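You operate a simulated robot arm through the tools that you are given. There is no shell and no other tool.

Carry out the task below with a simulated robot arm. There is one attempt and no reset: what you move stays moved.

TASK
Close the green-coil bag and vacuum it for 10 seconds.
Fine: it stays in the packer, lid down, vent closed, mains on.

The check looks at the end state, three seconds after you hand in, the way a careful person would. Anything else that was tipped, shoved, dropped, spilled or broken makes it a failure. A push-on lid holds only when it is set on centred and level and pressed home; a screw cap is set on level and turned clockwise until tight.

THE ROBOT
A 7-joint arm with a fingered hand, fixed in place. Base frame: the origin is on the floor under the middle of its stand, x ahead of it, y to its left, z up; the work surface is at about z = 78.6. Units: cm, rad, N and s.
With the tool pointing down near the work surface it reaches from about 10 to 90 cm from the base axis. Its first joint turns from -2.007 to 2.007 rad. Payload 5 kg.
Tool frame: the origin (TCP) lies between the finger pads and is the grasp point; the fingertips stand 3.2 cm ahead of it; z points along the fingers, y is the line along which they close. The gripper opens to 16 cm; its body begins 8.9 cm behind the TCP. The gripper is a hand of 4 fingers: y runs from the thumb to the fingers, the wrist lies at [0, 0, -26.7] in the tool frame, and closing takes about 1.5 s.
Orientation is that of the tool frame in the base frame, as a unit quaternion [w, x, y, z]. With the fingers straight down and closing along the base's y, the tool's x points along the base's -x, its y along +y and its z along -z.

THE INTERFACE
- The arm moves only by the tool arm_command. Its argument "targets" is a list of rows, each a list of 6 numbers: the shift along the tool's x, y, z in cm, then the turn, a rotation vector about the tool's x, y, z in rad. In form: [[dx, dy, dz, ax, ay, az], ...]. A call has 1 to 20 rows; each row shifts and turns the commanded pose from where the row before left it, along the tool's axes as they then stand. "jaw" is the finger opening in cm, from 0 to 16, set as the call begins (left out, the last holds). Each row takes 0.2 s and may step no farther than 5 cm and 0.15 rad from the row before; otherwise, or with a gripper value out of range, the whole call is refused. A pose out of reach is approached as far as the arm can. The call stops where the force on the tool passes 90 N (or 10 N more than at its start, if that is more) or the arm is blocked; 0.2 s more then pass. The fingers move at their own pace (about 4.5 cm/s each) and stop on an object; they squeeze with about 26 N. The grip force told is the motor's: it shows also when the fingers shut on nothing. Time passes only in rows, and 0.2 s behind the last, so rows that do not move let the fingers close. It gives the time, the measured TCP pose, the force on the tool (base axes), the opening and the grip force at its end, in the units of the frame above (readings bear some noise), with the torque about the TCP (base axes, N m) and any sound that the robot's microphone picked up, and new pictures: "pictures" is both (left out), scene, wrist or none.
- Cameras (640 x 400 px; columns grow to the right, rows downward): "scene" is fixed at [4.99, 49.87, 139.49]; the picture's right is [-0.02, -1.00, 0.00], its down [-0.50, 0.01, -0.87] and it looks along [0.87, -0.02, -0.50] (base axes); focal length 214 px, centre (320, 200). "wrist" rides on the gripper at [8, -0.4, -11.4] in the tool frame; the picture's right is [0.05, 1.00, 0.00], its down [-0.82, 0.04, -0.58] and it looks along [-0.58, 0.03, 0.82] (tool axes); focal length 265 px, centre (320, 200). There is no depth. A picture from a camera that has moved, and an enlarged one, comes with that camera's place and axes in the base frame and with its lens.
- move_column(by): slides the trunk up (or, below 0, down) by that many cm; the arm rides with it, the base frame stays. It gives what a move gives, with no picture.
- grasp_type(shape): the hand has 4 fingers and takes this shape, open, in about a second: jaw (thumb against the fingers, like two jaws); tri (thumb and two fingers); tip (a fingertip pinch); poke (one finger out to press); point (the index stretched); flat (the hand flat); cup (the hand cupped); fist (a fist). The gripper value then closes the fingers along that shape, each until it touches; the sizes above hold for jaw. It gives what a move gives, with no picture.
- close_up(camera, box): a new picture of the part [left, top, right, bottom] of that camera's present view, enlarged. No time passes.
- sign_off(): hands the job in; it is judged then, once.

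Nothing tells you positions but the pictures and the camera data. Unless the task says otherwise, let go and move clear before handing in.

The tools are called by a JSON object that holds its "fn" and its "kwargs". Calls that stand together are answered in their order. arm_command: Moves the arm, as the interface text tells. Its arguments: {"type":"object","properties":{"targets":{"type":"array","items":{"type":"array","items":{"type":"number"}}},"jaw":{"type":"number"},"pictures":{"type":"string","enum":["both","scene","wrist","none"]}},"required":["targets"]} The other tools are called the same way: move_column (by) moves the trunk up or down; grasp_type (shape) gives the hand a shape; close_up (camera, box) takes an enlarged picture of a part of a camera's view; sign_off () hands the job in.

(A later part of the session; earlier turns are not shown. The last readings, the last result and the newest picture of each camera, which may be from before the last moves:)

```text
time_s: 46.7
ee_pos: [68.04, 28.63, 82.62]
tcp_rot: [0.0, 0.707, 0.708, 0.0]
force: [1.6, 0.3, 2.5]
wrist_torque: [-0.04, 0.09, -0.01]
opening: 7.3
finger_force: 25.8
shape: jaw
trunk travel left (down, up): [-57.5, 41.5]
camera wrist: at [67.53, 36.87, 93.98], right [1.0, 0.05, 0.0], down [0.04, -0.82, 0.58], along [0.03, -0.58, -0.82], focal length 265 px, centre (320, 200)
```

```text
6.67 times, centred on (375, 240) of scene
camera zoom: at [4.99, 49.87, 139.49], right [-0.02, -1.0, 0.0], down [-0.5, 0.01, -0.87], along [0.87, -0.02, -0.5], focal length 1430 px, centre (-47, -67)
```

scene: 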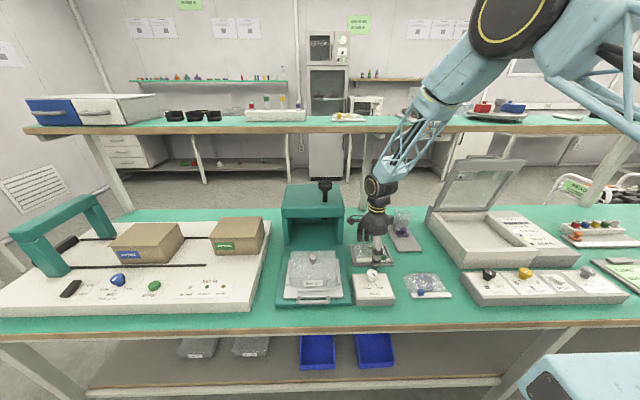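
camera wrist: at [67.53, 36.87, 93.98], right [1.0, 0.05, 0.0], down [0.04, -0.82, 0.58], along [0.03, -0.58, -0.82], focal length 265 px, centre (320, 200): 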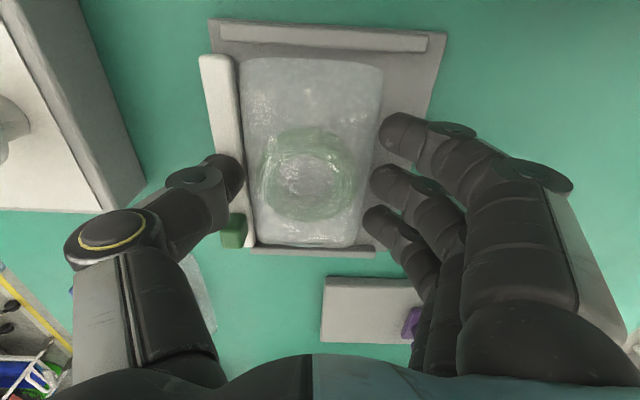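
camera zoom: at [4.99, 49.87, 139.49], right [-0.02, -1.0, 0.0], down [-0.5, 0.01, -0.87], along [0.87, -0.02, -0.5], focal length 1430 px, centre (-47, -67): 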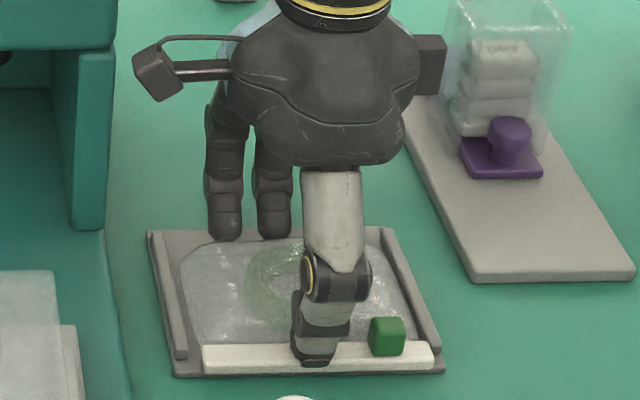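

The fingers pushed the bag about 1.5 cm forward and then gripped at 7.3 cm opening with full force. I'll test-lift a little to see whether the bag comes along.

{"fn": "arm_command", "kwargs": {"targets": [[0, 0, -0.5, 0, 0, 0], [0, 0, -0.5, 0, 0, 0], [0, 0, -0.5, 0, 0, 0], [0, 0, 0, 0, 0, 0]], "pictures": "wrist"}}

{"fn": "close_up", "kwargs": {"camera": "wrist", "box": [160, 60, 480, 260]}}

{"fn": "close_up", "kwargs": {"camera": "scene", "box": [335, 210, 415, 270]}}

```text
time_s: 47.7
ee_pos: [67.88, 28.62, 84.09]
tcp_rot: [0.0, 0.707, 0.707, 0.0]
force: [0.9, 0.2, -0.3]
wrist_torque: [0.06, -0.02, 0.02]
opening: 7.29
finger_force: 25.9
shape: jaw
trunk travel left (down, up): [-57.5, 41.5]
camera wrist: at [67.46, 36.89, 95.42], right [1.0, 0.05, 0.0], down [0.04, -0.82, 0.58], along [0.03, -0.58, -0.82], focal length 265 px, centre (320, 200)
```

wrist: 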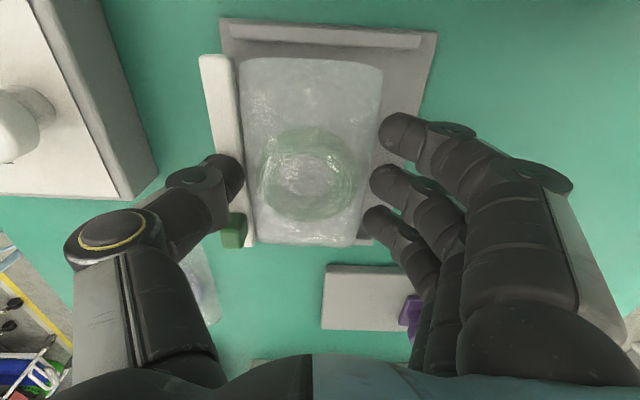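

```text
2.00 times, centred on (320, 160) of wrist
camera zoom: at [67.46, 36.89, 95.42], right [1.0, 0.05, 0.0], down [0.04, -0.82, 0.58], along [0.03, -0.58, -0.82], focal length 531 px, centre (320, 280)
```

zoom: 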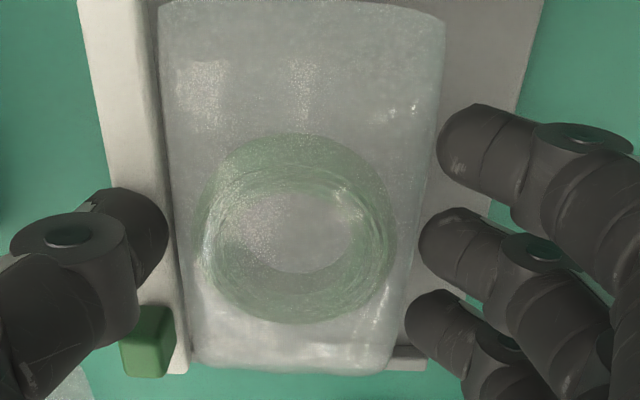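

```text
6.67 times, centred on (375, 240) of scene
camera zoom: at [4.99, 49.87, 139.49], right [-0.02, -1.0, 0.0], down [-0.5, 0.01, -0.87], along [0.87, -0.02, -0.5], focal length 1430 px, centre (-47, -67)
```

zoom: 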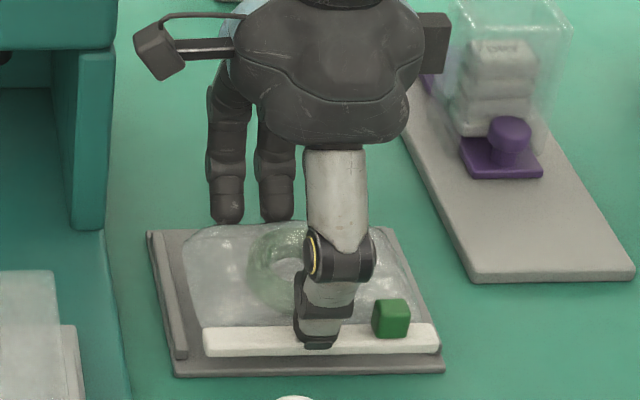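

The bag lifts cleanly with the hand. I'll raise it well above everything and carry it smoothly toward the packer chamber.

{"fn": "arm_command", "kwargs": {"targets": [[0, 0, -1, 0, 0, 0], [0, 0, -2, 0, 0, 0], [0, 0, -2.5, 0, 0, 0], [0, 0, -2.5, 0, 0, 0], [0, 0, -2.5, 0, 0, 0], [0, 0, -2.5, 0, 0, 0], [0, 0, -2, 0, 0, 0], [0, 0, -1, 0, 0, 0], [0, 0, 0, 0, 0, 0]], "pictures": "both"}}

{"fn": "close_up", "kwargs": {"camera": "scene", "box": [320, 150, 440, 270]}}

```text
time_s: 49.7
ee_pos: [67.86, 28.73, 100.03]
tcp_rot: [0.0, 0.707, 0.708, 0.0]
force: [0.0, 0.1, -1.1]
wrist_torque: [0.02, -0.03, 0.03]
opening: 7.3
finger_force: 26.2
shape: jaw
trunk travel left (down, up): [-57.5, 41.5]
camera wrist: at [67.47, 36.96, 111.45], right [1.0, 0.05, 0.0], down [0.04, -0.82, 0.58], along [0.03, -0.58, -0.82], focal length 265 px, centre (320, 200)
```

scene: 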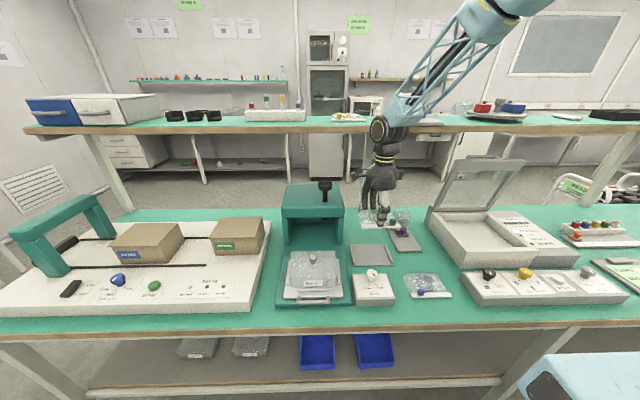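
wrist: 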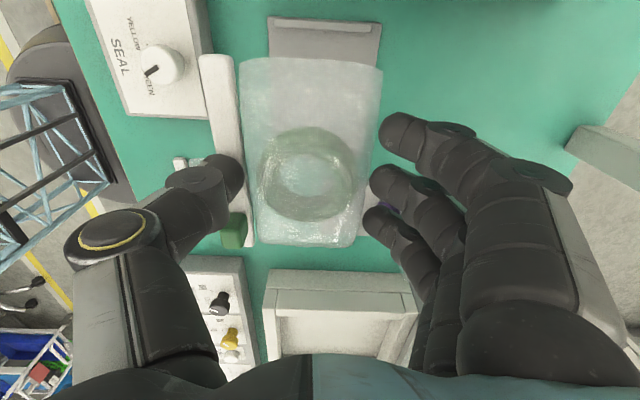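

```text
3.33 times, centred on (380, 210) of scene
camera zoom: at [4.99, 49.87, 139.49], right [-0.02, -1.0, 0.0], down [-0.5, 0.01, -0.87], along [0.87, -0.02, -0.5], focal length 715 px, centre (120, 167)
```

zoom: 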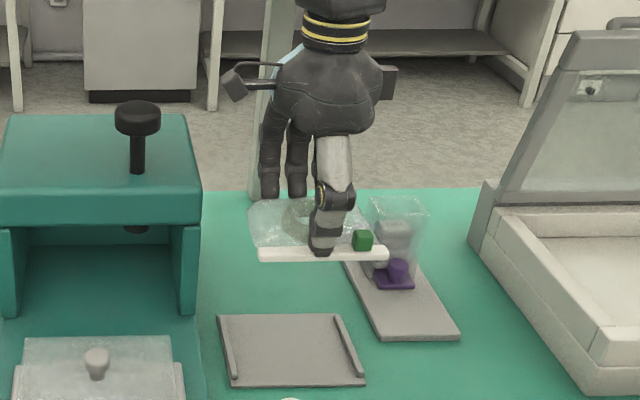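

The bag is held level. Now carrying it across toward y≈-16 above the chamber.

{"fn": "arm_command", "kwargs": {"targets": [[-1.5, 0, 0, 0, 0, 0], [-3, 0, 0, 0, 0, 0], [-3, 0, 0, 0, 0, 0], [-3, 0, 0, 0, 0, 0], [-3, 0, 0, 0, 0, 0], [-3, 0, 0, 0, 0, 0], [-3, 0, 0, 0, 0, 0], [-3, 0, 0, 0, 0, 0], [-3, 0, 0, 0, 0, 0], [-3, 0.5, 0, 0, 0, 0], [-3, 0.5, 0, 0, 0, 0], [-3, 0.5, 0, 0, 0, 0], [-3, 0.5, 0, 0, 0, 0], [-3, 0.5, 0, 0, 0, 0], [-2.5, 0.5, 0, 0, 0, 0], [-1.2, 0, 0, 0, 0, 0], [0, 0, 0, 0, 0, 0]], "pictures": "both"}}

{"fn": "close_up", "kwargs": {"camera": "scene", "box": [400, 130, 600, 280]}}

```text
time_s: 53.3
ee_pos: [70.99, -15.44, 100.15]
tcp_rot: [0.0, 0.706, 0.708, 0.0]
force: [0.0, 0.4, 0.0]
wrist_torque: [-0.02, -0.04, 0.0]
opening: 7.31
finger_force: 25.6
shape: jaw
trunk travel left (down, up): [-57.5, 41.5]
camera wrist: at [70.52, -7.23, 111.48], right [1.0, 0.05, 0.0], down [0.04, -0.82, 0.58], along [0.03, -0.58, -0.82], focal length 265 px, centre (320, 200)
```

scene: 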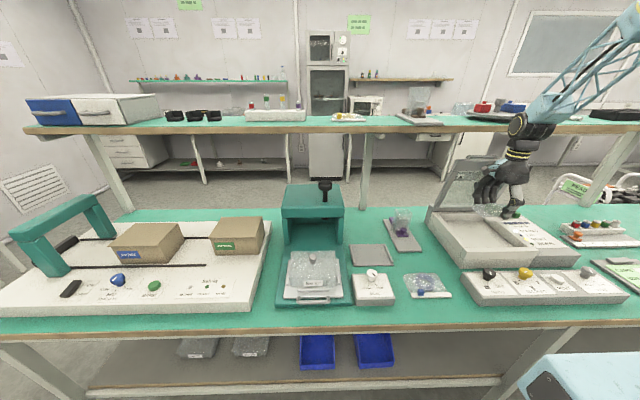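
wrist: 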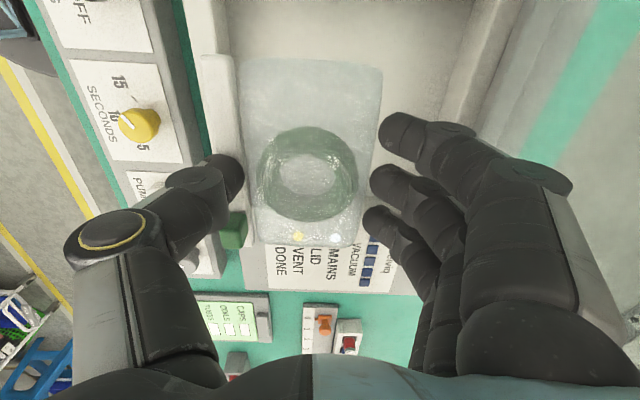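

```text
2.67 times, centred on (500, 205) of scene
camera zoom: at [4.99, 49.87, 139.49], right [-0.02, -1.0, 0.0], down [-0.5, 0.01, -0.87], along [0.87, -0.02, -0.5], focal length 572 px, centre (-160, 187)
```

zoom: 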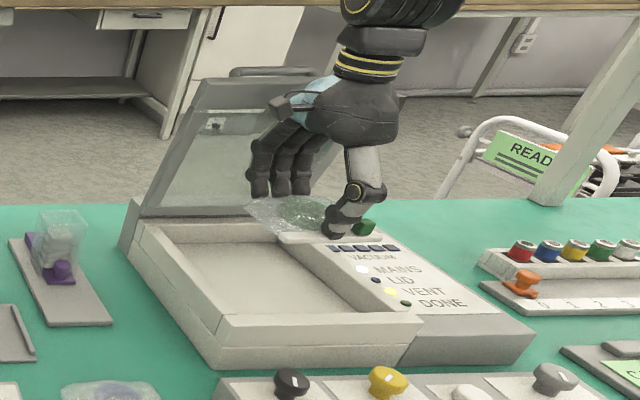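

The bag is over the chamber region. I'll zoom the wrist view to confirm where the chamber walls are beneath it.

{"fn": "close_up", "kwargs": {"camera": "wrist", "box": [180, 0, 560, 240]}}

{"fn": "close_up", "kwargs": {"camera": "wrist", "box": [180, 180, 480, 360]}}

```text
1.67 times, centred on (370, 120) of wrist
camera zoom: at [70.52, -7.23, 111.48], right [1.0, 0.05, 0.0], down [0.04, -0.82, 0.58], along [0.03, -0.58, -0.82], focal length 442 px, centre (237, 333)
```

zoom: 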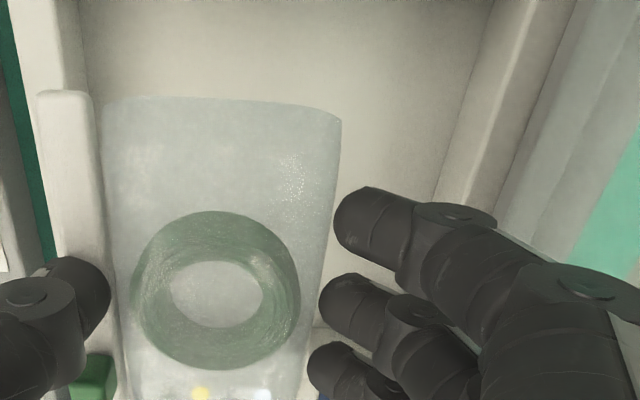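

```text
2.13 times, centred on (330, 270) of wrist
camera zoom: at [70.52, -7.23, 111.48], right [1.0, 0.05, 0.0], down [0.04, -0.82, 0.58], along [0.03, -0.58, -0.82], focal length 566 px, centre (299, 51)
```

zoom: 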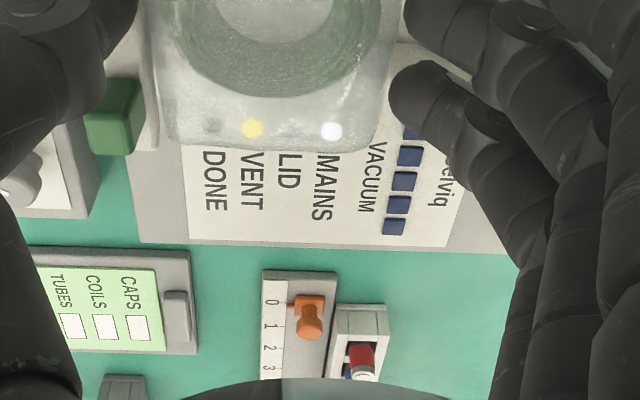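

Chamber inner space is about x 62–85, y -27 to -5, so I'll centre at roughly (71.8, -16) and lower the bag in stages.

{"fn": "arm_command", "kwargs": {"targets": [[-0.5, 0.8, 2, 0, 0, 0], [0, 0, 3, 0, 0, 0], [0, 0, 3, 0, 0, 0], [0, 0, 2.5, 0, 0, 0], [0, 0, 1.5, 0, 0, 0], [0, 0, 0, 0, 0, 0]], "pictures": "both"}}

{"fn": "close_up", "kwargs": {"camera": "scene", "box": [400, 130, 600, 280]}}

{"fn": "close_up", "kwargs": {"camera": "wrist", "box": [160, 0, 560, 260]}}

```text
time_s: 54.7
ee_pos: [71.73, -16.01, 87.98]
tcp_rot: [0.0, 0.706, 0.708, 0.0]
force: [-1.0, 0.0, -1.3]
wrist_torque: [0.03, -0.03, 0.0]
opening: 7.26
finger_force: 25.7
shape: jaw
trunk travel left (down, up): [-57.5, 41.5]
camera wrist: at [71.35, -7.79, 99.41], right [1.0, 0.05, 0.0], down [0.04, -0.82, 0.58], along [0.03, -0.58, -0.82], focal length 265 px, centre (320, 200)
```

scene: 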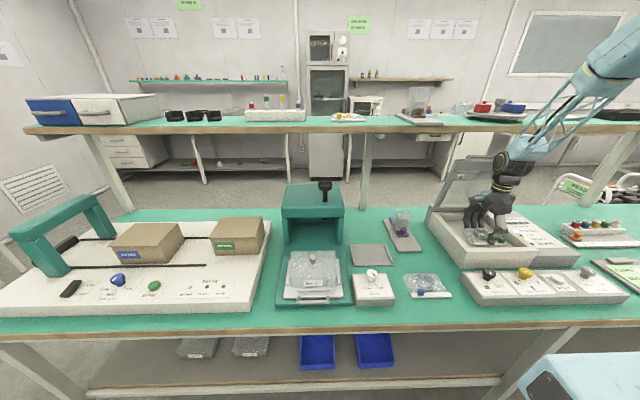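
wrist: 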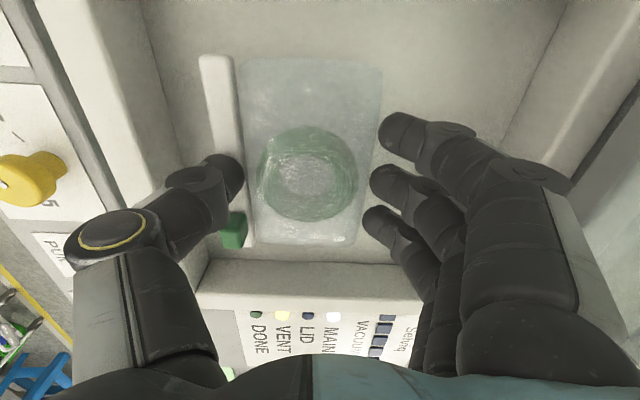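

```text
2.67 times, centred on (500, 205) of scene
camera zoom: at [4.99, 49.87, 139.49], right [-0.02, -1.0, 0.0], down [-0.5, 0.01, -0.87], along [0.87, -0.02, -0.5], focal length 572 px, centre (-160, 187)
```

zoom: 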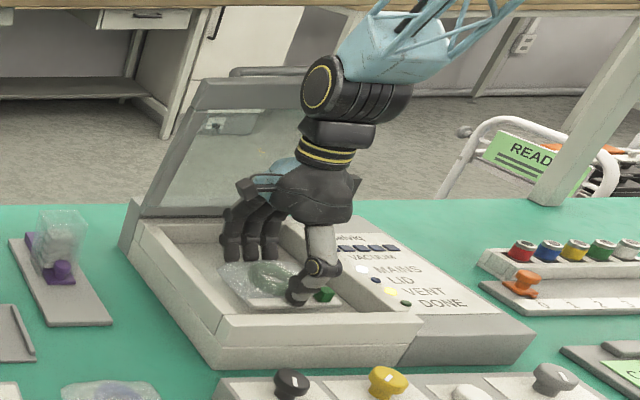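

```text
1.54 times, centred on (360, 130) of wrist
camera zoom: at [71.35, -7.79, 99.41], right [1.0, 0.05, 0.0], down [0.04, -0.82, 0.58], along [0.03, -0.58, -0.82], focal length 408 px, centre (258, 308)
```

zoom: 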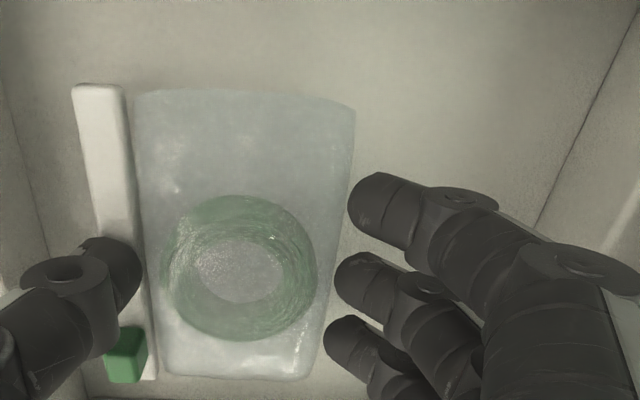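

The bag is inside the chamber walls. Lowering slowly now until it touches the floor.

{"fn": "arm_command", "kwargs": {"targets": [[0, 0, 0.8, 0, 0, 0], [0, 0, 0.7, 0, 0, 0], [0, 0, 0.5, 0, 0, 0], [0, 0, 0, 0, 0, 0]], "pictures": "none"}}

{"fn": "arm_command", "kwargs": {"targets": [[0, 0, 0.5, 0, 0, 0], [0, 0, 0.4, 0, 0, 0], [0, 0, 0, 0, 0, 0]], "pictures": "none"}}

```text
time_s: 55.7
ee_pos: [71.67, -15.99, 86.24]
tcp_rot: [0.001, 0.707, 0.707, 0.001]
force: [0.2, -0.3, 28.3]
wrist_torque: [0.03, 1.55, -0.01]
opening: 7.17
finger_force: 26.0
shape: jaw
trunk travel left (down, up): [-57.5, 41.5]
```

```text
time_s: 56.5
ee_pos: [72.08, -16.04, 86.15]
tcp_rot: [0.006, 0.706, 0.708, 0.004]
force: [-6.3, 4.0, 55.3]
wrist_torque: [0.08, 3.22, -0.19]
opening: 7.06
finger_force: 25.7
shape: jaw
trunk travel left (down, up): [-57.5, 41.5]
stopped in row 3: the force on the tool passed its limit at 92 N (the readings are from after the stop); the commanded pose is now the measured one
```

There was firm contact earlier than expected, off-centre toward the rail/thumb side. I'll back up slightly and look at what is touching.

{"fn": "arm_command", "kwargs": {"targets": [[0, 0, -0.4, 0, 0, 0], [0, 0, 0, 0, 0, 0]], "pictures": "both"}}

{"fn": "close_up", "kwargs": {"camera": "scene", "box": [450, 170, 550, 270]}}

{"fn": "close_up", "kwargs": {"camera": "wrist", "box": [120, 0, 520, 260]}}

```text
time_s: 57.1
ee_pos: [72.06, -16.06, 85.92]
tcp_rot: [0.004, 0.706, 0.708, 0.003]
force: [-0.8, 2.3, 42.4]
wrist_torque: [0.03, 2.1, -0.09]
opening: 7.06
finger_force: 25.7
shape: jaw
trunk travel left (down, up): [-57.5, 41.5]
camera wrist: at [71.49, -7.81, 97.5], right [1.0, 0.05, 0.01], down [0.04, -0.81, 0.58], along [0.04, -0.58, -0.81], focal length 265 px, centre (320, 200)
```

scene: 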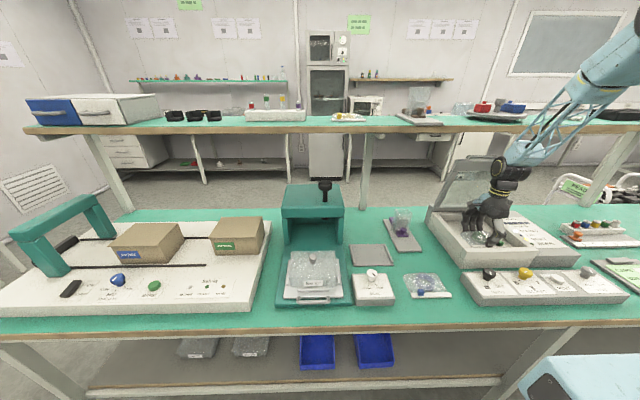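
wrist: 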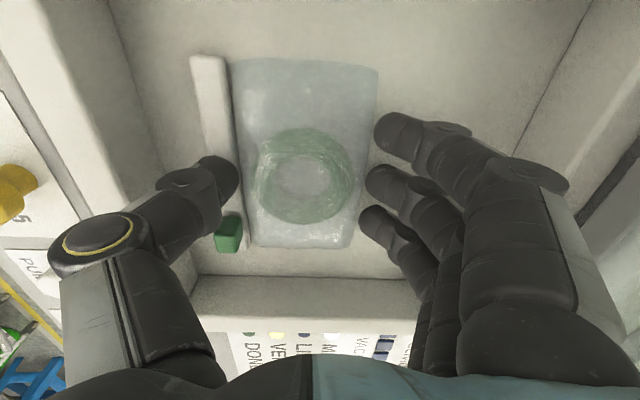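

```text
4.00 times, centred on (500, 220) of scene
camera zoom: at [4.99, 49.87, 139.49], right [-0.02, -1.0, 0.0], down [-0.5, 0.01, -0.87], along [0.87, -0.02, -0.5], focal length 858 px, centre (-400, 120)
```

zoom: 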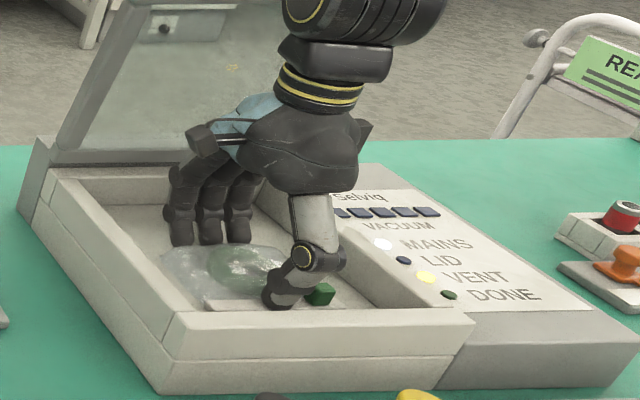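

```text
1.54 times, centred on (320, 130) of wrist
camera zoom: at [71.49, -7.81, 97.5], right [1.0, 0.05, 0.01], down [0.04, -0.81, 0.58], along [0.04, -0.58, -0.81], focal length 408 px, centre (320, 308)
```

zoom: 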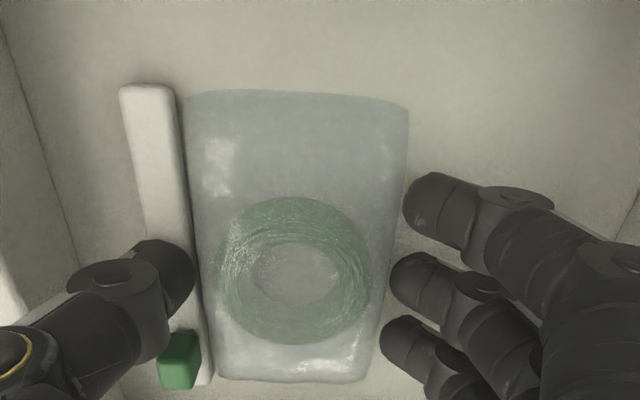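

The rail side is resting on the chamber floor (floor near z≈82.6). I'll ease up until contact is light, then release.

{"fn": "arm_command", "kwargs": {"targets": [[0, 0, -0.3, 0, 0, 0], [0, 0, 0, 0, 0, 0]], "pictures": "none"}}

```text
time_s: 57.7
ee_pos: [71.91, -16.05, 86.14]
tcp_rot: [0.004, 0.706, 0.708, 0.001]
force: [-2.2, 1.9, 18.6]
wrist_torque: [0.06, 1.27, -0.1]
opening: 7.13
finger_force: 26.0
shape: jaw
trunk travel left (down, up): [-57.5, 41.5]
```

{"fn": "arm_command", "kwargs": {"targets": [[0, 0, -0.15, 0, 0, 0], [0, 0, 0, 0, 0, 0]], "pictures": "none"}}

{"fn": "arm_command", "kwargs": {"targets": [[0, 0, 0, 0, 0, 0], [0, 0, 0, 0, 0, 0], [0, 0, 0, 0, 0, 0], [0, 0, 0, 0, 0, 0]], "jaw": 10, "pictures": "both"}}

{"fn": "close_up", "kwargs": {"camera": "wrist", "box": [120, 0, 520, 260]}}

{"fn": "close_up", "kwargs": {"camera": "scene", "box": [450, 170, 550, 270]}}

```text
time_s: 58.3
ee_pos: [72.14, -16.08, 86.32]
tcp_rot: [0.003, 0.707, 0.707, 0.002]
force: [-1.6, 1.4, 4.6]
wrist_torque: [0.02, 0.4, -0.07]
opening: 7.17
finger_force: 25.9
shape: jaw
trunk travel left (down, up): [-57.5, 41.5]
```

```text
time_s: 59.3
ee_pos: [72.12, -16.01, 86.45]
tcp_rot: [0.003, 0.707, 0.707, 0.003]
force: [2.4, 0.3, 9.1]
wrist_torque: [0.02, 0.4, 0.06]
opening: 9.97
finger_force: 0.2
shape: jaw
trunk travel left (down, up): [-57.5, 41.5]
camera wrist: at [71.6, -7.88, 97.84], right [1.0, 0.05, 0.01], down [0.04, -0.81, 0.58], along [0.04, -0.58, -0.81], focal length 265 px, centre (320, 200)
```

scene: 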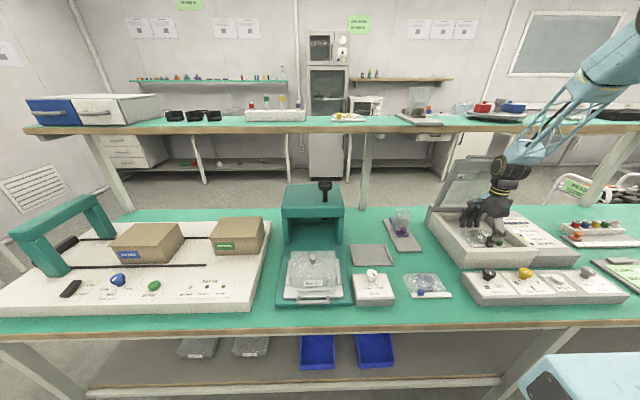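
wrist: 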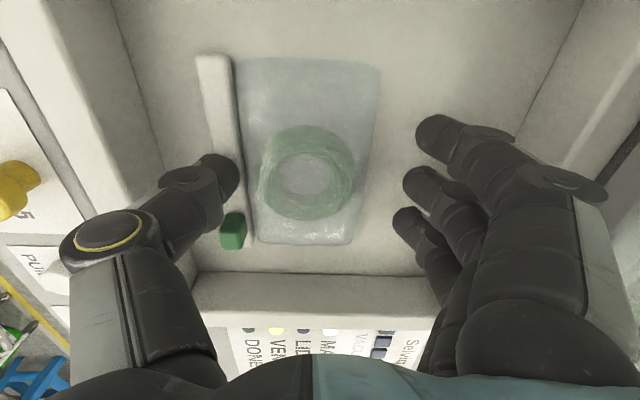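

```text
1.54 times, centred on (320, 130) of wrist
camera zoom: at [71.6, -7.88, 97.84], right [1.0, 0.05, 0.01], down [0.04, -0.81, 0.58], along [0.04, -0.58, -0.81], focal length 408 px, centre (320, 308)
```

zoom: 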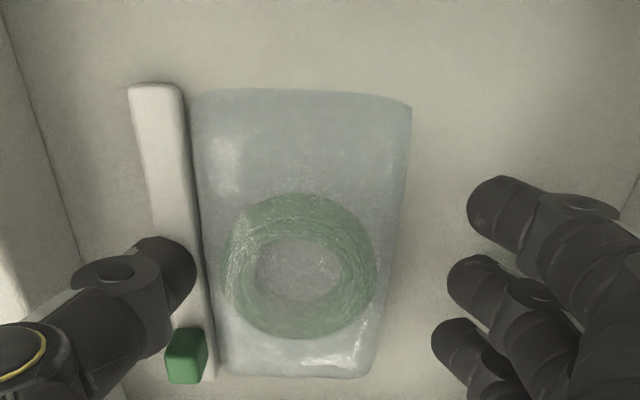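

```text
4.00 times, centred on (500, 220) of scene
camera zoom: at [4.99, 49.87, 139.49], right [-0.02, -1.0, 0.0], down [-0.5, 0.01, -0.87], along [0.87, -0.02, -0.5], focal length 858 px, centre (-400, 120)
```

zoom: 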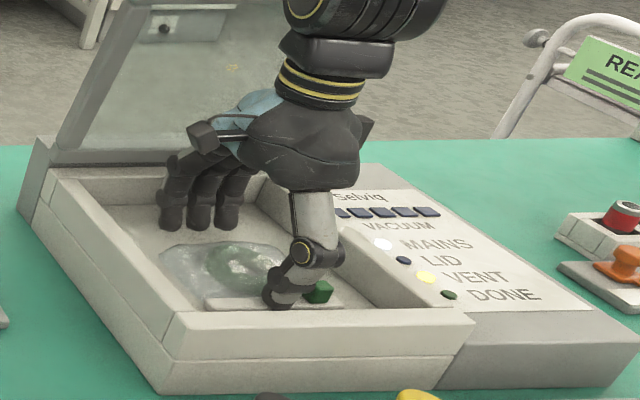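

The bag is down and the fingers have let go; the thumb still rests on the rail. I'll rise straight up slowly and check the bag stays.

{"fn": "arm_command", "kwargs": {"targets": [[0, 0, -0.5, 0, 0, 0], [0, 0, -1, 0, 0, 0], [0, 0, -2, 0, 0, 0], [0, 0, -3, 0, 0, 0], [0, 0, -4, 0, 0, 0], [0, 0, -4, 0, 0, 0], [0, 0, 0, 0, 0, 0]], "pictures": "both"}}

{"fn": "close_up", "kwargs": {"camera": "wrist", "box": [120, 0, 520, 300]}}

{"fn": "close_up", "kwargs": {"camera": "scene", "box": [430, 150, 580, 280]}}

```text
time_s: 60.9
ee_pos: [71.94, -16.07, 101.02]
tcp_rot: [0.003, 0.707, 0.707, 0.002]
force: [-0.1, 0.2, 0.5]
wrist_torque: [0.03, 0.0, -0.01]
opening: 9.97
finger_force: 0.1
shape: jaw
trunk travel left (down, up): [-57.5, 41.5]
camera wrist: at [71.41, -7.89, 112.38], right [1.0, 0.05, 0.01], down [0.04, -0.81, 0.58], along [0.04, -0.58, -0.81], focal length 265 px, centre (320, 200)
```

scene: 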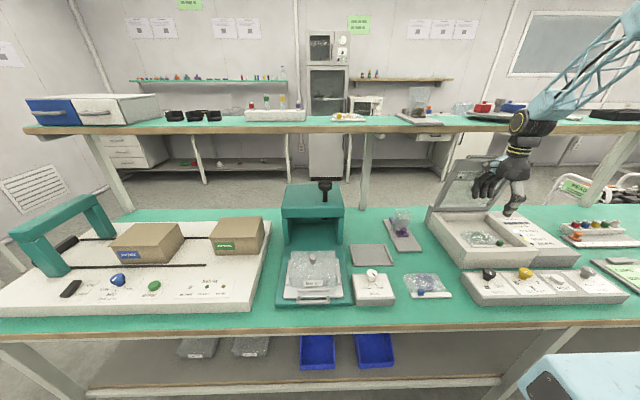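
wrist: 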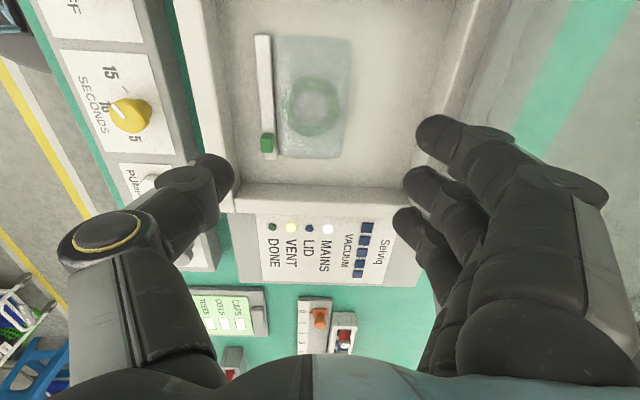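

```text
1.33 times, centred on (320, 150) of wrist
camera zoom: at [71.41, -7.89, 112.38], right [1.0, 0.05, 0.01], down [0.04, -0.81, 0.58], along [0.04, -0.58, -0.81], focal length 354 px, centre (320, 267)
```

zoom: 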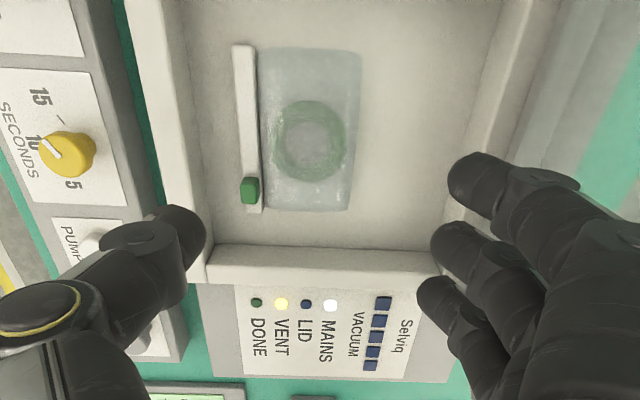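

```text
3.08 times, centred on (505, 215) of scene
camera zoom: at [4.99, 49.87, 139.49], right [-0.02, -1.0, 0.0], down [-0.5, 0.01, -0.87], along [0.87, -0.02, -0.5], focal length 660 px, centre (-249, 154)
```

zoom: 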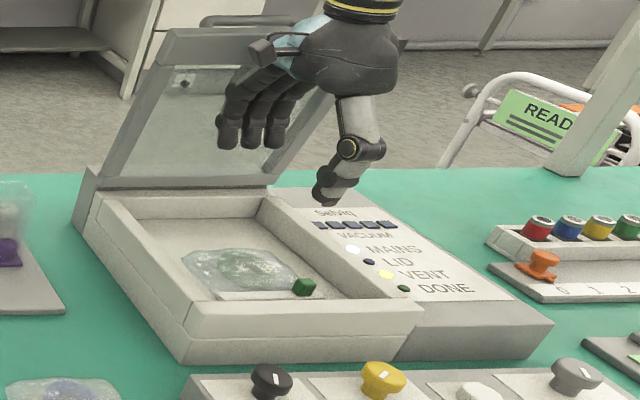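

The bag lies flat in the chamber with its slider closed. Now I'll inspect the knobs again from here before setting SECONDS and VENT.

{"fn": "close_up", "kwargs": {"camera": "wrist", "box": [40, 0, 220, 180]}}

{"fn": "close_up", "kwargs": {"camera": "scene", "box": [470, 255, 610, 305]}}

```text
2.22 times, centred on (130, 90) of wrist
camera zoom: at [71.41, -7.89, 112.38], right [1.0, 0.05, 0.01], down [0.04, -0.81, 0.58], along [0.04, -0.58, -0.81], focal length 590 px, centre (742, 444)
```

zoom: 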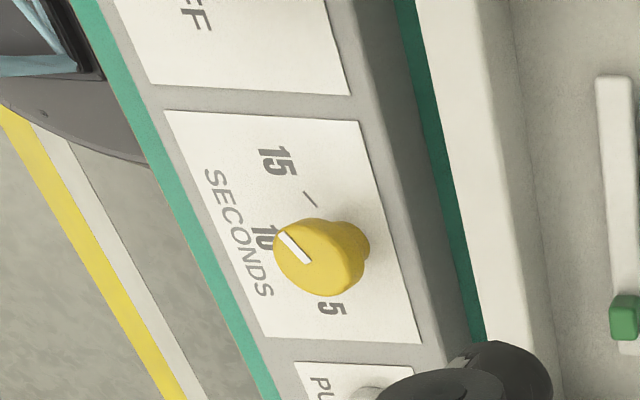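

```text
4.57 times, centred on (540, 280) of scene
camera zoom: at [4.99, 49.87, 139.49], right [-0.02, -1.0, 0.0], down [-0.5, 0.01, -0.87], along [0.87, -0.02, -0.5], focal length 980 px, centre (-686, -166)
```

zoom: 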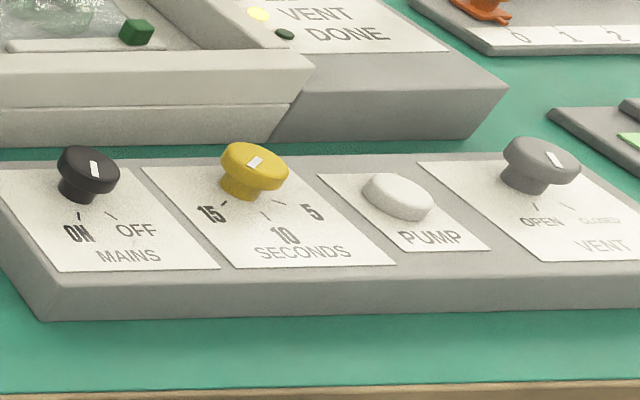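

SECONDS is still at 15. I place the yellow knob at about (52.1, -17.8) with its cap top near z=85 (diameter ≈3.3 cm), VENT at (52.0, -38.3), PUMP at (50.4, -27.5). I'll move above the yellow knob.

{"fn": "arm_command", "kwargs": {"targets": [[-0.4, -4, 0, 0, 0, 0], [-0.4, -4, 0, 0, 0, 0], [-0.4, -4, 0, 0, 0, 0], [-0.4, -4, 0, 0, 0, 0], [-0.2, -3.9, 0, 0, 0, 0], [0, 0, 4, 0, 0, 0], [0, 0, 1, 0, 0, 0], [0, 0, 0, 0, 0, 0]], "jaw": 5.5, "pictures": "both"}}

{"fn": "close_up", "kwargs": {"camera": "wrist", "box": [220, 40, 440, 240]}}

{"fn": "close_up", "kwargs": {"camera": "scene", "box": [470, 185, 610, 305]}}

```text
time_s: 62.7
ee_pos: [52.05, -17.91, 95.86]
tcp_rot: [0.003, 0.707, 0.707, 0.002]
force: [-0.3, 0.4, 0.0]
wrist_torque: [-0.02, -0.02, 0.02]
opening: 5.55
finger_force: 0.0
shape: jaw
trunk travel left (down, up): [-57.5, 41.5]
camera wrist: at [51.58, -9.72, 107.27], right [1.0, 0.05, 0.01], down [0.04, -0.81, 0.58], along [0.04, -0.58, -0.81], focal length 265 px, centre (320, 200)
```

scene: 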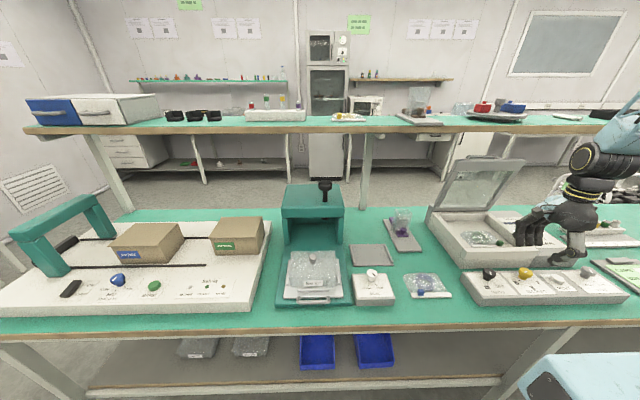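
wrist: 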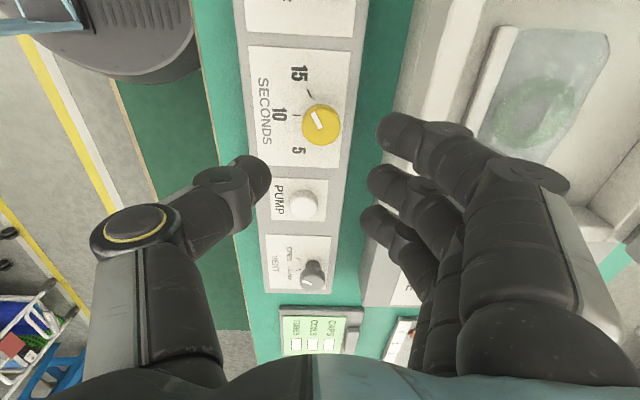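

```text
2.00 times, centred on (330, 140) of wrist
camera zoom: at [51.58, -9.72, 107.27], right [1.0, 0.05, 0.01], down [0.04, -0.81, 0.58], along [0.04, -0.58, -0.81], focal length 531 px, centre (300, 320)
```

zoom: 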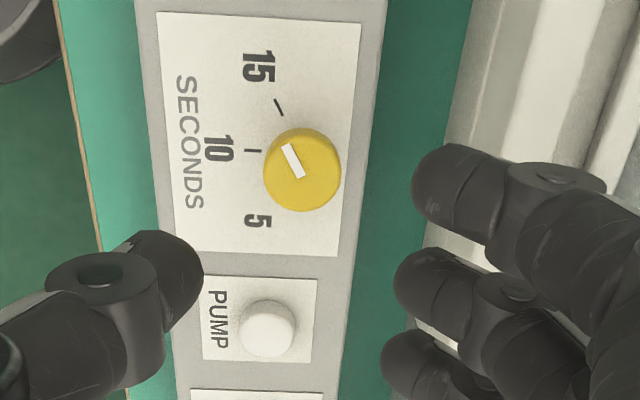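

```text
3.33 times, centred on (540, 245) of scene
camera zoom: at [4.99, 49.87, 139.49], right [-0.02, -1.0, 0.0], down [-0.5, 0.01, -0.87], along [0.87, -0.02, -0.5], focal length 715 px, centre (-413, 50)
```

zoom: 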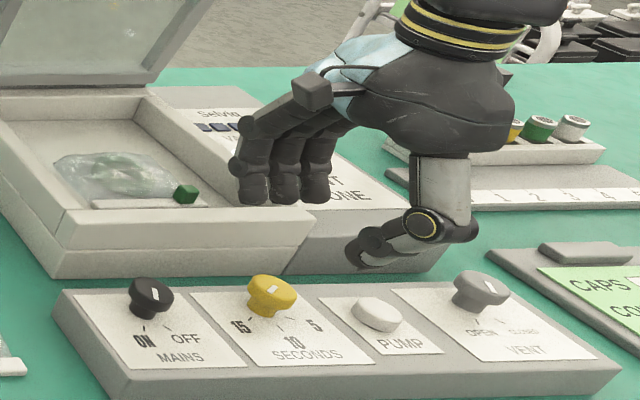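

The knob is centred between thumb and fingers. I'll descend around the cap with the tips stopping at mid-cap height.

{"fn": "arm_command", "kwargs": {"targets": [[0.15, 0.1, 3, 0, 0, 0], [0, 0, 3, 0, 0, 0], [0, 0, 2, 0, 0, 0], [0, 0, 0.6, 0, 0, 0], [0, 0, 0, 0, 0, 0]], "jaw": 5.5, "pictures": "both"}}

{"fn": "close_up", "kwargs": {"camera": "wrist", "box": [220, 60, 440, 240]}}

{"fn": "close_up", "kwargs": {"camera": "scene", "box": [470, 185, 610, 305]}}

```text
time_s: 63.9
ee_pos: [52.25, -17.78, 87.33]
tcp_rot: [0.004, 0.706, 0.708, 0.003]
force: [-0.4, 0.0, -0.2]
wrist_torque: [0.02, 0.03, 0.02]
opening: 5.52
finger_force: 0.0
shape: jaw
trunk travel left (down, up): [-57.5, 41.5]
camera wrist: at [51.82, -9.61, 98.66], right [1.0, 0.05, 0.01], down [0.04, -0.81, 0.58], along [0.04, -0.58, -0.81], focal length 265 px, centre (320, 200)
```

scene: 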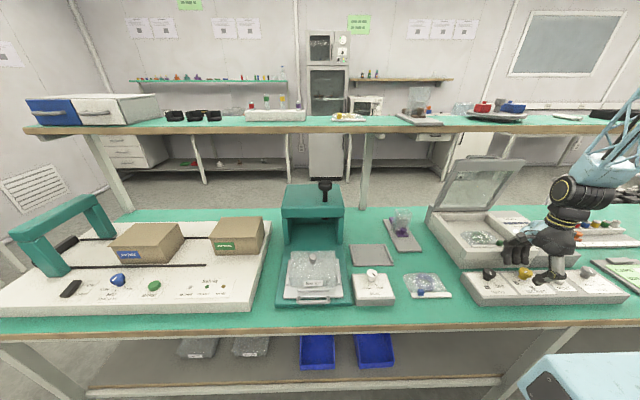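
wrist: 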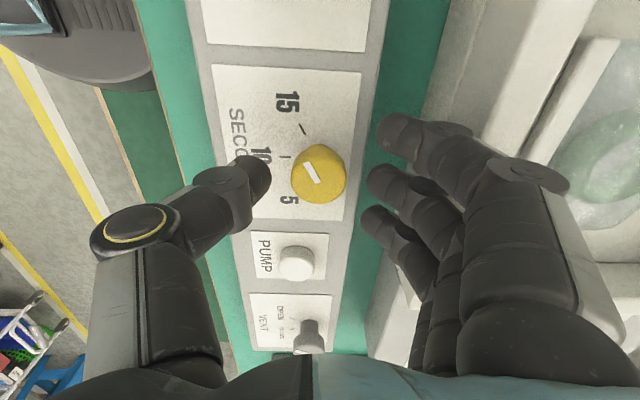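

```text
2.22 times, centred on (330, 150) of wrist
camera zoom: at [51.82, -9.61, 98.66], right [1.0, 0.05, 0.01], down [0.04, -0.81, 0.58], along [0.04, -0.58, -0.81], focal length 590 px, centre (298, 311)
```

zoom: 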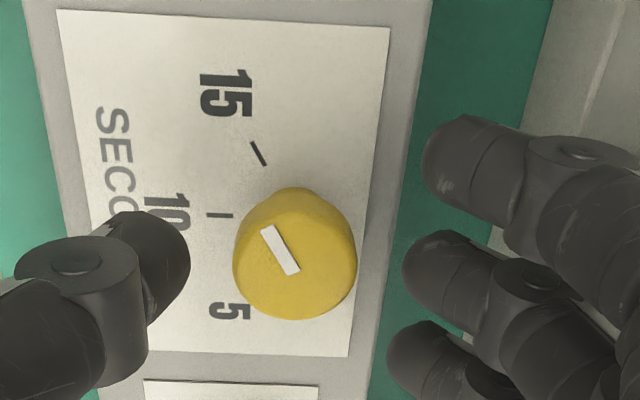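

```text
3.33 times, centred on (540, 245) of scene
camera zoom: at [4.99, 49.87, 139.49], right [-0.02, -1.0, 0.0], down [-0.5, 0.01, -0.87], along [0.87, -0.02, -0.5], focal length 715 px, centre (-413, 50)
```

zoom: 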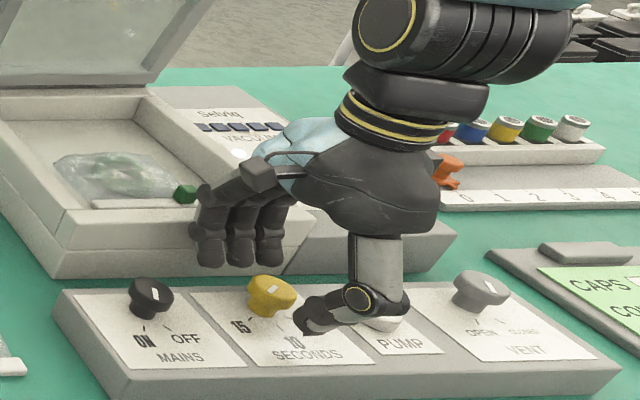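

Good alignment. Lower half a centimetre more and close onto the cap.

{"fn": "arm_command", "kwargs": {"targets": [[-0.1, 0, 0.5, 0, 0, 0], [0, 0, 0, 0, 0, 0], [0, 0, 0, 0, 0, 0], [0, 0, 0, 0, 0, 0], [0, 0, 0, 0, 0, 0]], "jaw": 3.0, "pictures": "both"}}

{"fn": "close_up", "kwargs": {"camera": "wrist", "box": [220, 60, 440, 240]}}

{"fn": "close_up", "kwargs": {"camera": "scene", "box": [470, 185, 610, 305]}}

```text
time_s: 65.1
ee_pos: [52.33, -17.9, 86.74]
tcp_rot: [0.003, 0.706, 0.708, 0.002]
force: [-0.5, 0.1, 0.5]
wrist_torque: [0.01, 0.02, 0.0]
opening: 3.09
finger_force: 0.1
shape: jaw
trunk travel left (down, up): [-57.5, 41.5]
camera wrist: at [51.81, -9.68, 98.15], right [1.0, 0.05, 0.01], down [0.04, -0.81, 0.58], along [0.04, -0.58, -0.81], focal length 265 px, centre (320, 200)
```

scene: 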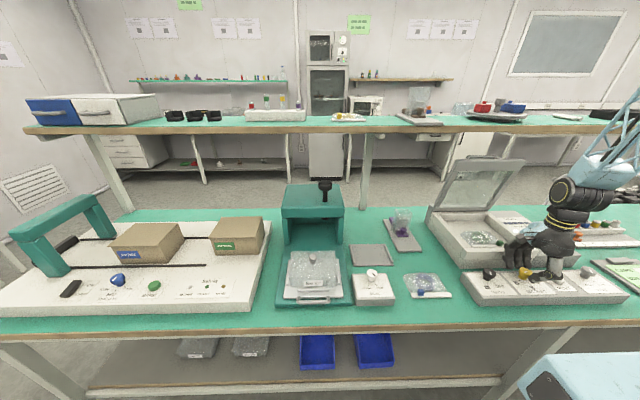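
wrist: 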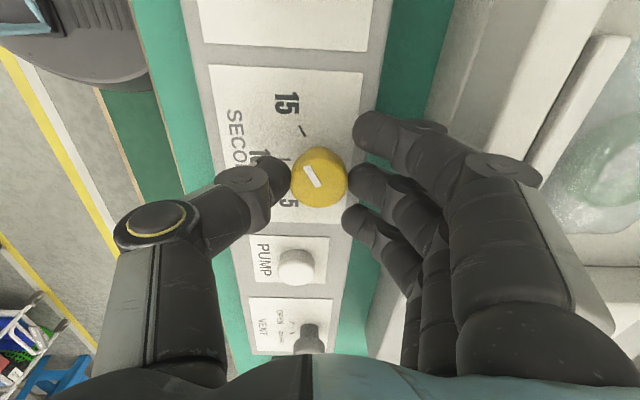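

```text
2.22 times, centred on (330, 150) of wrist
camera zoom: at [51.81, -9.68, 98.15], right [1.0, 0.05, 0.01], down [0.04, -0.81, 0.58], along [0.04, -0.58, -0.81], focal length 590 px, centre (298, 311)
```

zoom: 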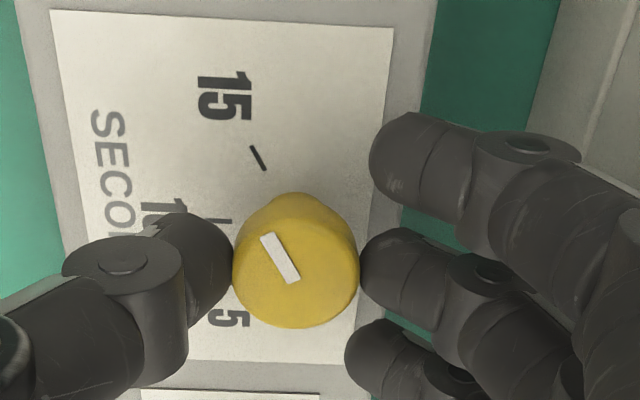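

```text
3.33 times, centred on (540, 245) of scene
camera zoom: at [4.99, 49.87, 139.49], right [-0.02, -1.0, 0.0], down [-0.5, 0.01, -0.87], along [0.87, -0.02, -0.5], focal length 715 px, centre (-413, 50)
```

zoom: 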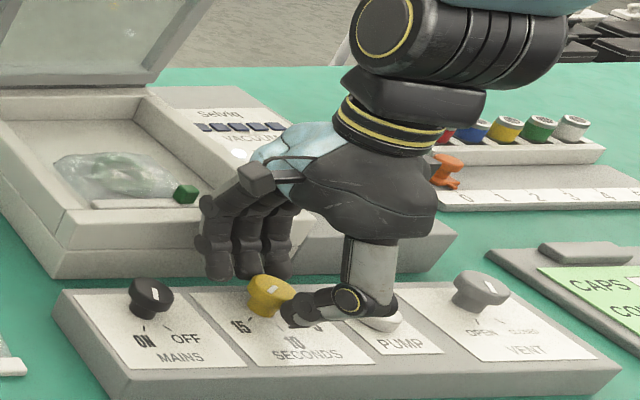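

The tips are just at the cap. I'll squeeze, then turn it counter-clockwise (seen from above) by about 60° toward 10.

{"fn": "arm_command", "kwargs": {"targets": [[0, 0, 0, 0, 0, 0], [0, 0, 0, 0, 0, 0], [0, 0, 0, 0, 0, 0]], "jaw": 2.2, "pictures": "none"}}

{"fn": "arm_command", "kwargs": {"targets": [[0, 0, 0, 0, 0, -0.13], [0, 0, 0, 0, 0, -0.13], [0, 0, 0, 0, 0, -0.13], [0, 0, 0, 0, 0, -0.13], [0, 0, 0, 0, 0, 0]], "pictures": "both"}}

{"fn": "close_up", "kwargs": {"camera": "wrist", "box": [220, 60, 440, 240]}}

```text
time_s: 65.9
ee_pos: [52.07, -17.95, 86.66]
tcp_rot: [0.003, 0.707, 0.707, 0.001]
force: [-8.9, -0.5, -2.0]
wrist_torque: [-0.01, 0.07, -0.01]
opening: 1.25
finger_force: 23.5
shape: jaw
trunk travel left (down, up): [-57.5, 41.5]
```

```text
time_s: 67.1
ee_pos: [52.2, -17.92, 86.78]
tcp_rot: [0.004, 0.501, 0.866, 0.001]
force: [-18.2, -4.7, 0.3]
wrist_torque: [-0.07, 0.28, -0.02]
opening: 1.27
finger_force: 25.9
shape: jaw
trunk travel left (down, up): [-57.5, 41.5]
camera wrist: at [47.76, -11.01, 98.1], right [0.84, 0.54, 0.01], down [0.44, -0.68, 0.58], along [0.32, -0.49, -0.81], focal length 265 px, centre (320, 200)
```

scene: 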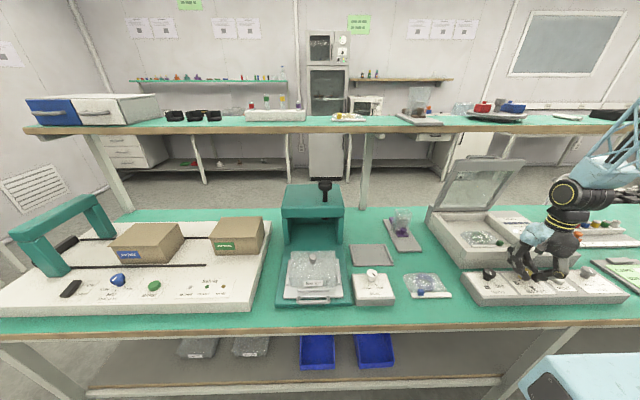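
wrist: 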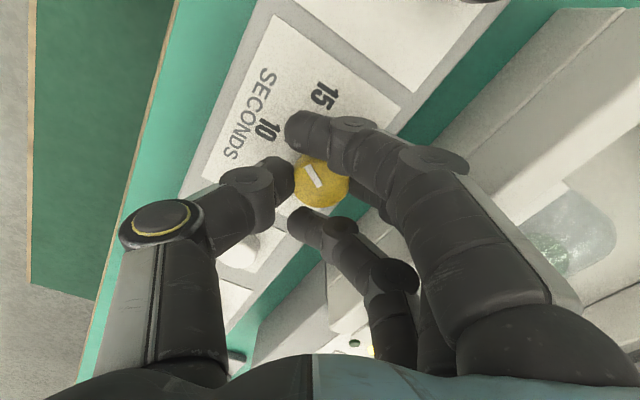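

```text
2.22 times, centred on (330, 150) of wrist
camera zoom: at [47.76, -11.01, 98.1], right [0.84, 0.54, 0.01], down [0.44, -0.68, 0.58], along [0.32, -0.49, -0.81], focal length 590 px, centre (298, 311)
```

zoom: 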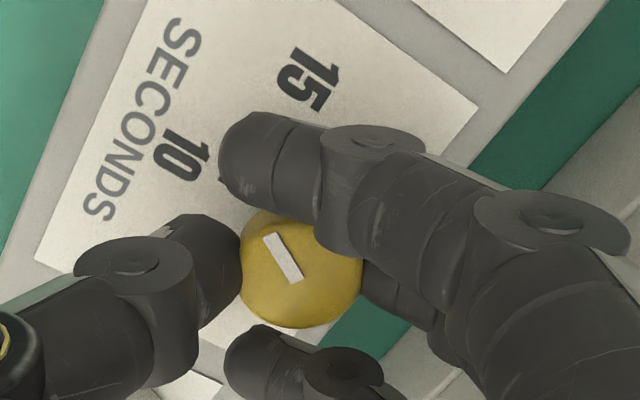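

The knob is turning with the hand. I'll finish the remaining ~30° and check the pointer against the 10 mark.

{"fn": "arm_command", "kwargs": {"targets": [[0, 0, 0, 0, 0, -0.13], [0, 0, 0, 0, 0, -0.13], [0, 0, 0, 0, 0, -0.13], [0, 0, 0, 0, 0, -0.12], [0, 0, 0, 0, 0, 0]], "pictures": "both"}}

{"fn": "close_up", "kwargs": {"camera": "wrist", "box": [220, 60, 440, 240]}}

{"fn": "close_up", "kwargs": {"camera": "scene", "box": [470, 185, 610, 305]}}

```text
time_s: 68.3
ee_pos: [52.18, -18.07, 86.67]
tcp_rot: [0.005, 0.267, 0.964, 0.0]
force: [-17.5, -9.1, -0.1]
wrist_torque: [-0.12, 0.35, -0.03]
opening: 1.26
finger_force: 26.0
shape: jaw
trunk travel left (down, up): [-57.5, 41.5]
camera wrist: at [45.04, -14.04, 98.08], right [0.47, 0.88, 0.0], down [0.72, -0.38, 0.58], along [0.52, -0.27, -0.81], focal length 265 px, centre (320, 200)
```

scene: 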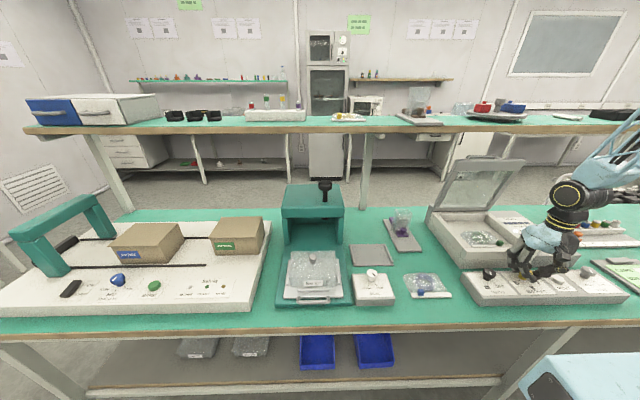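
wrist: 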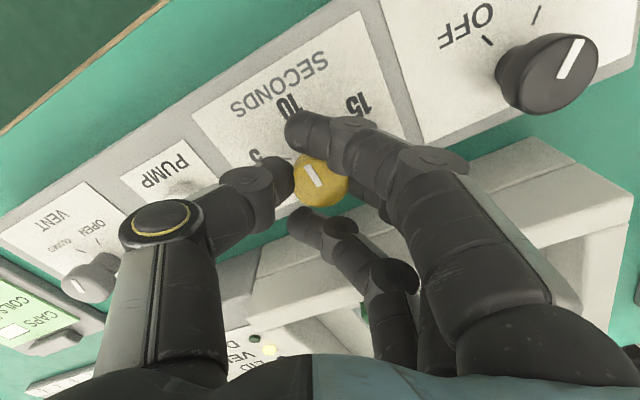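

```text
2.22 times, centred on (330, 150) of wrist
camera zoom: at [45.04, -14.04, 98.08], right [0.47, 0.88, 0.0], down [0.72, -0.38, 0.58], along [0.52, -0.27, -0.81], focal length 590 px, centre (298, 311)
```

zoom: 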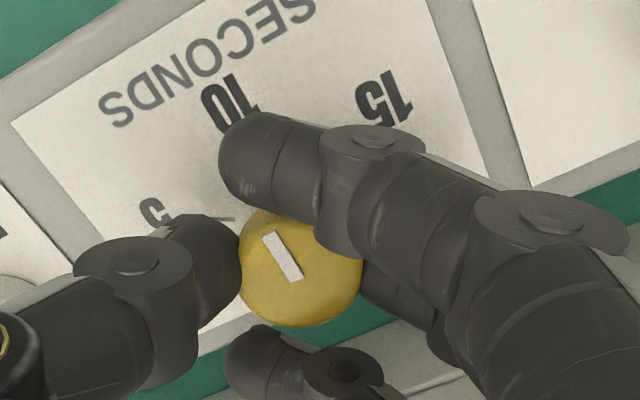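

```text
3.33 times, centred on (540, 245) of scene
camera zoom: at [4.99, 49.87, 139.49], right [-0.02, -1.0, 0.0], down [-0.5, 0.01, -0.87], along [0.87, -0.02, -0.5], focal length 715 px, centre (-413, 50)
```

zoom: 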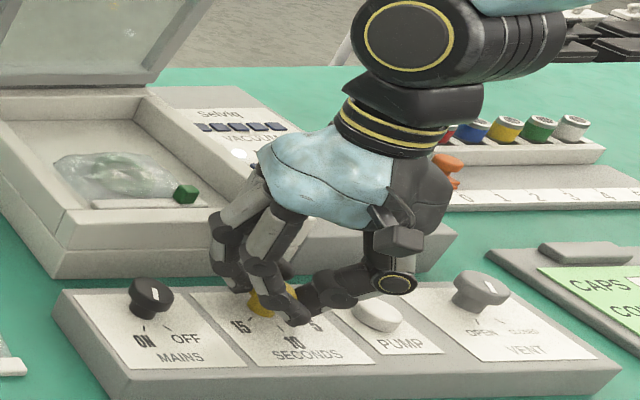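

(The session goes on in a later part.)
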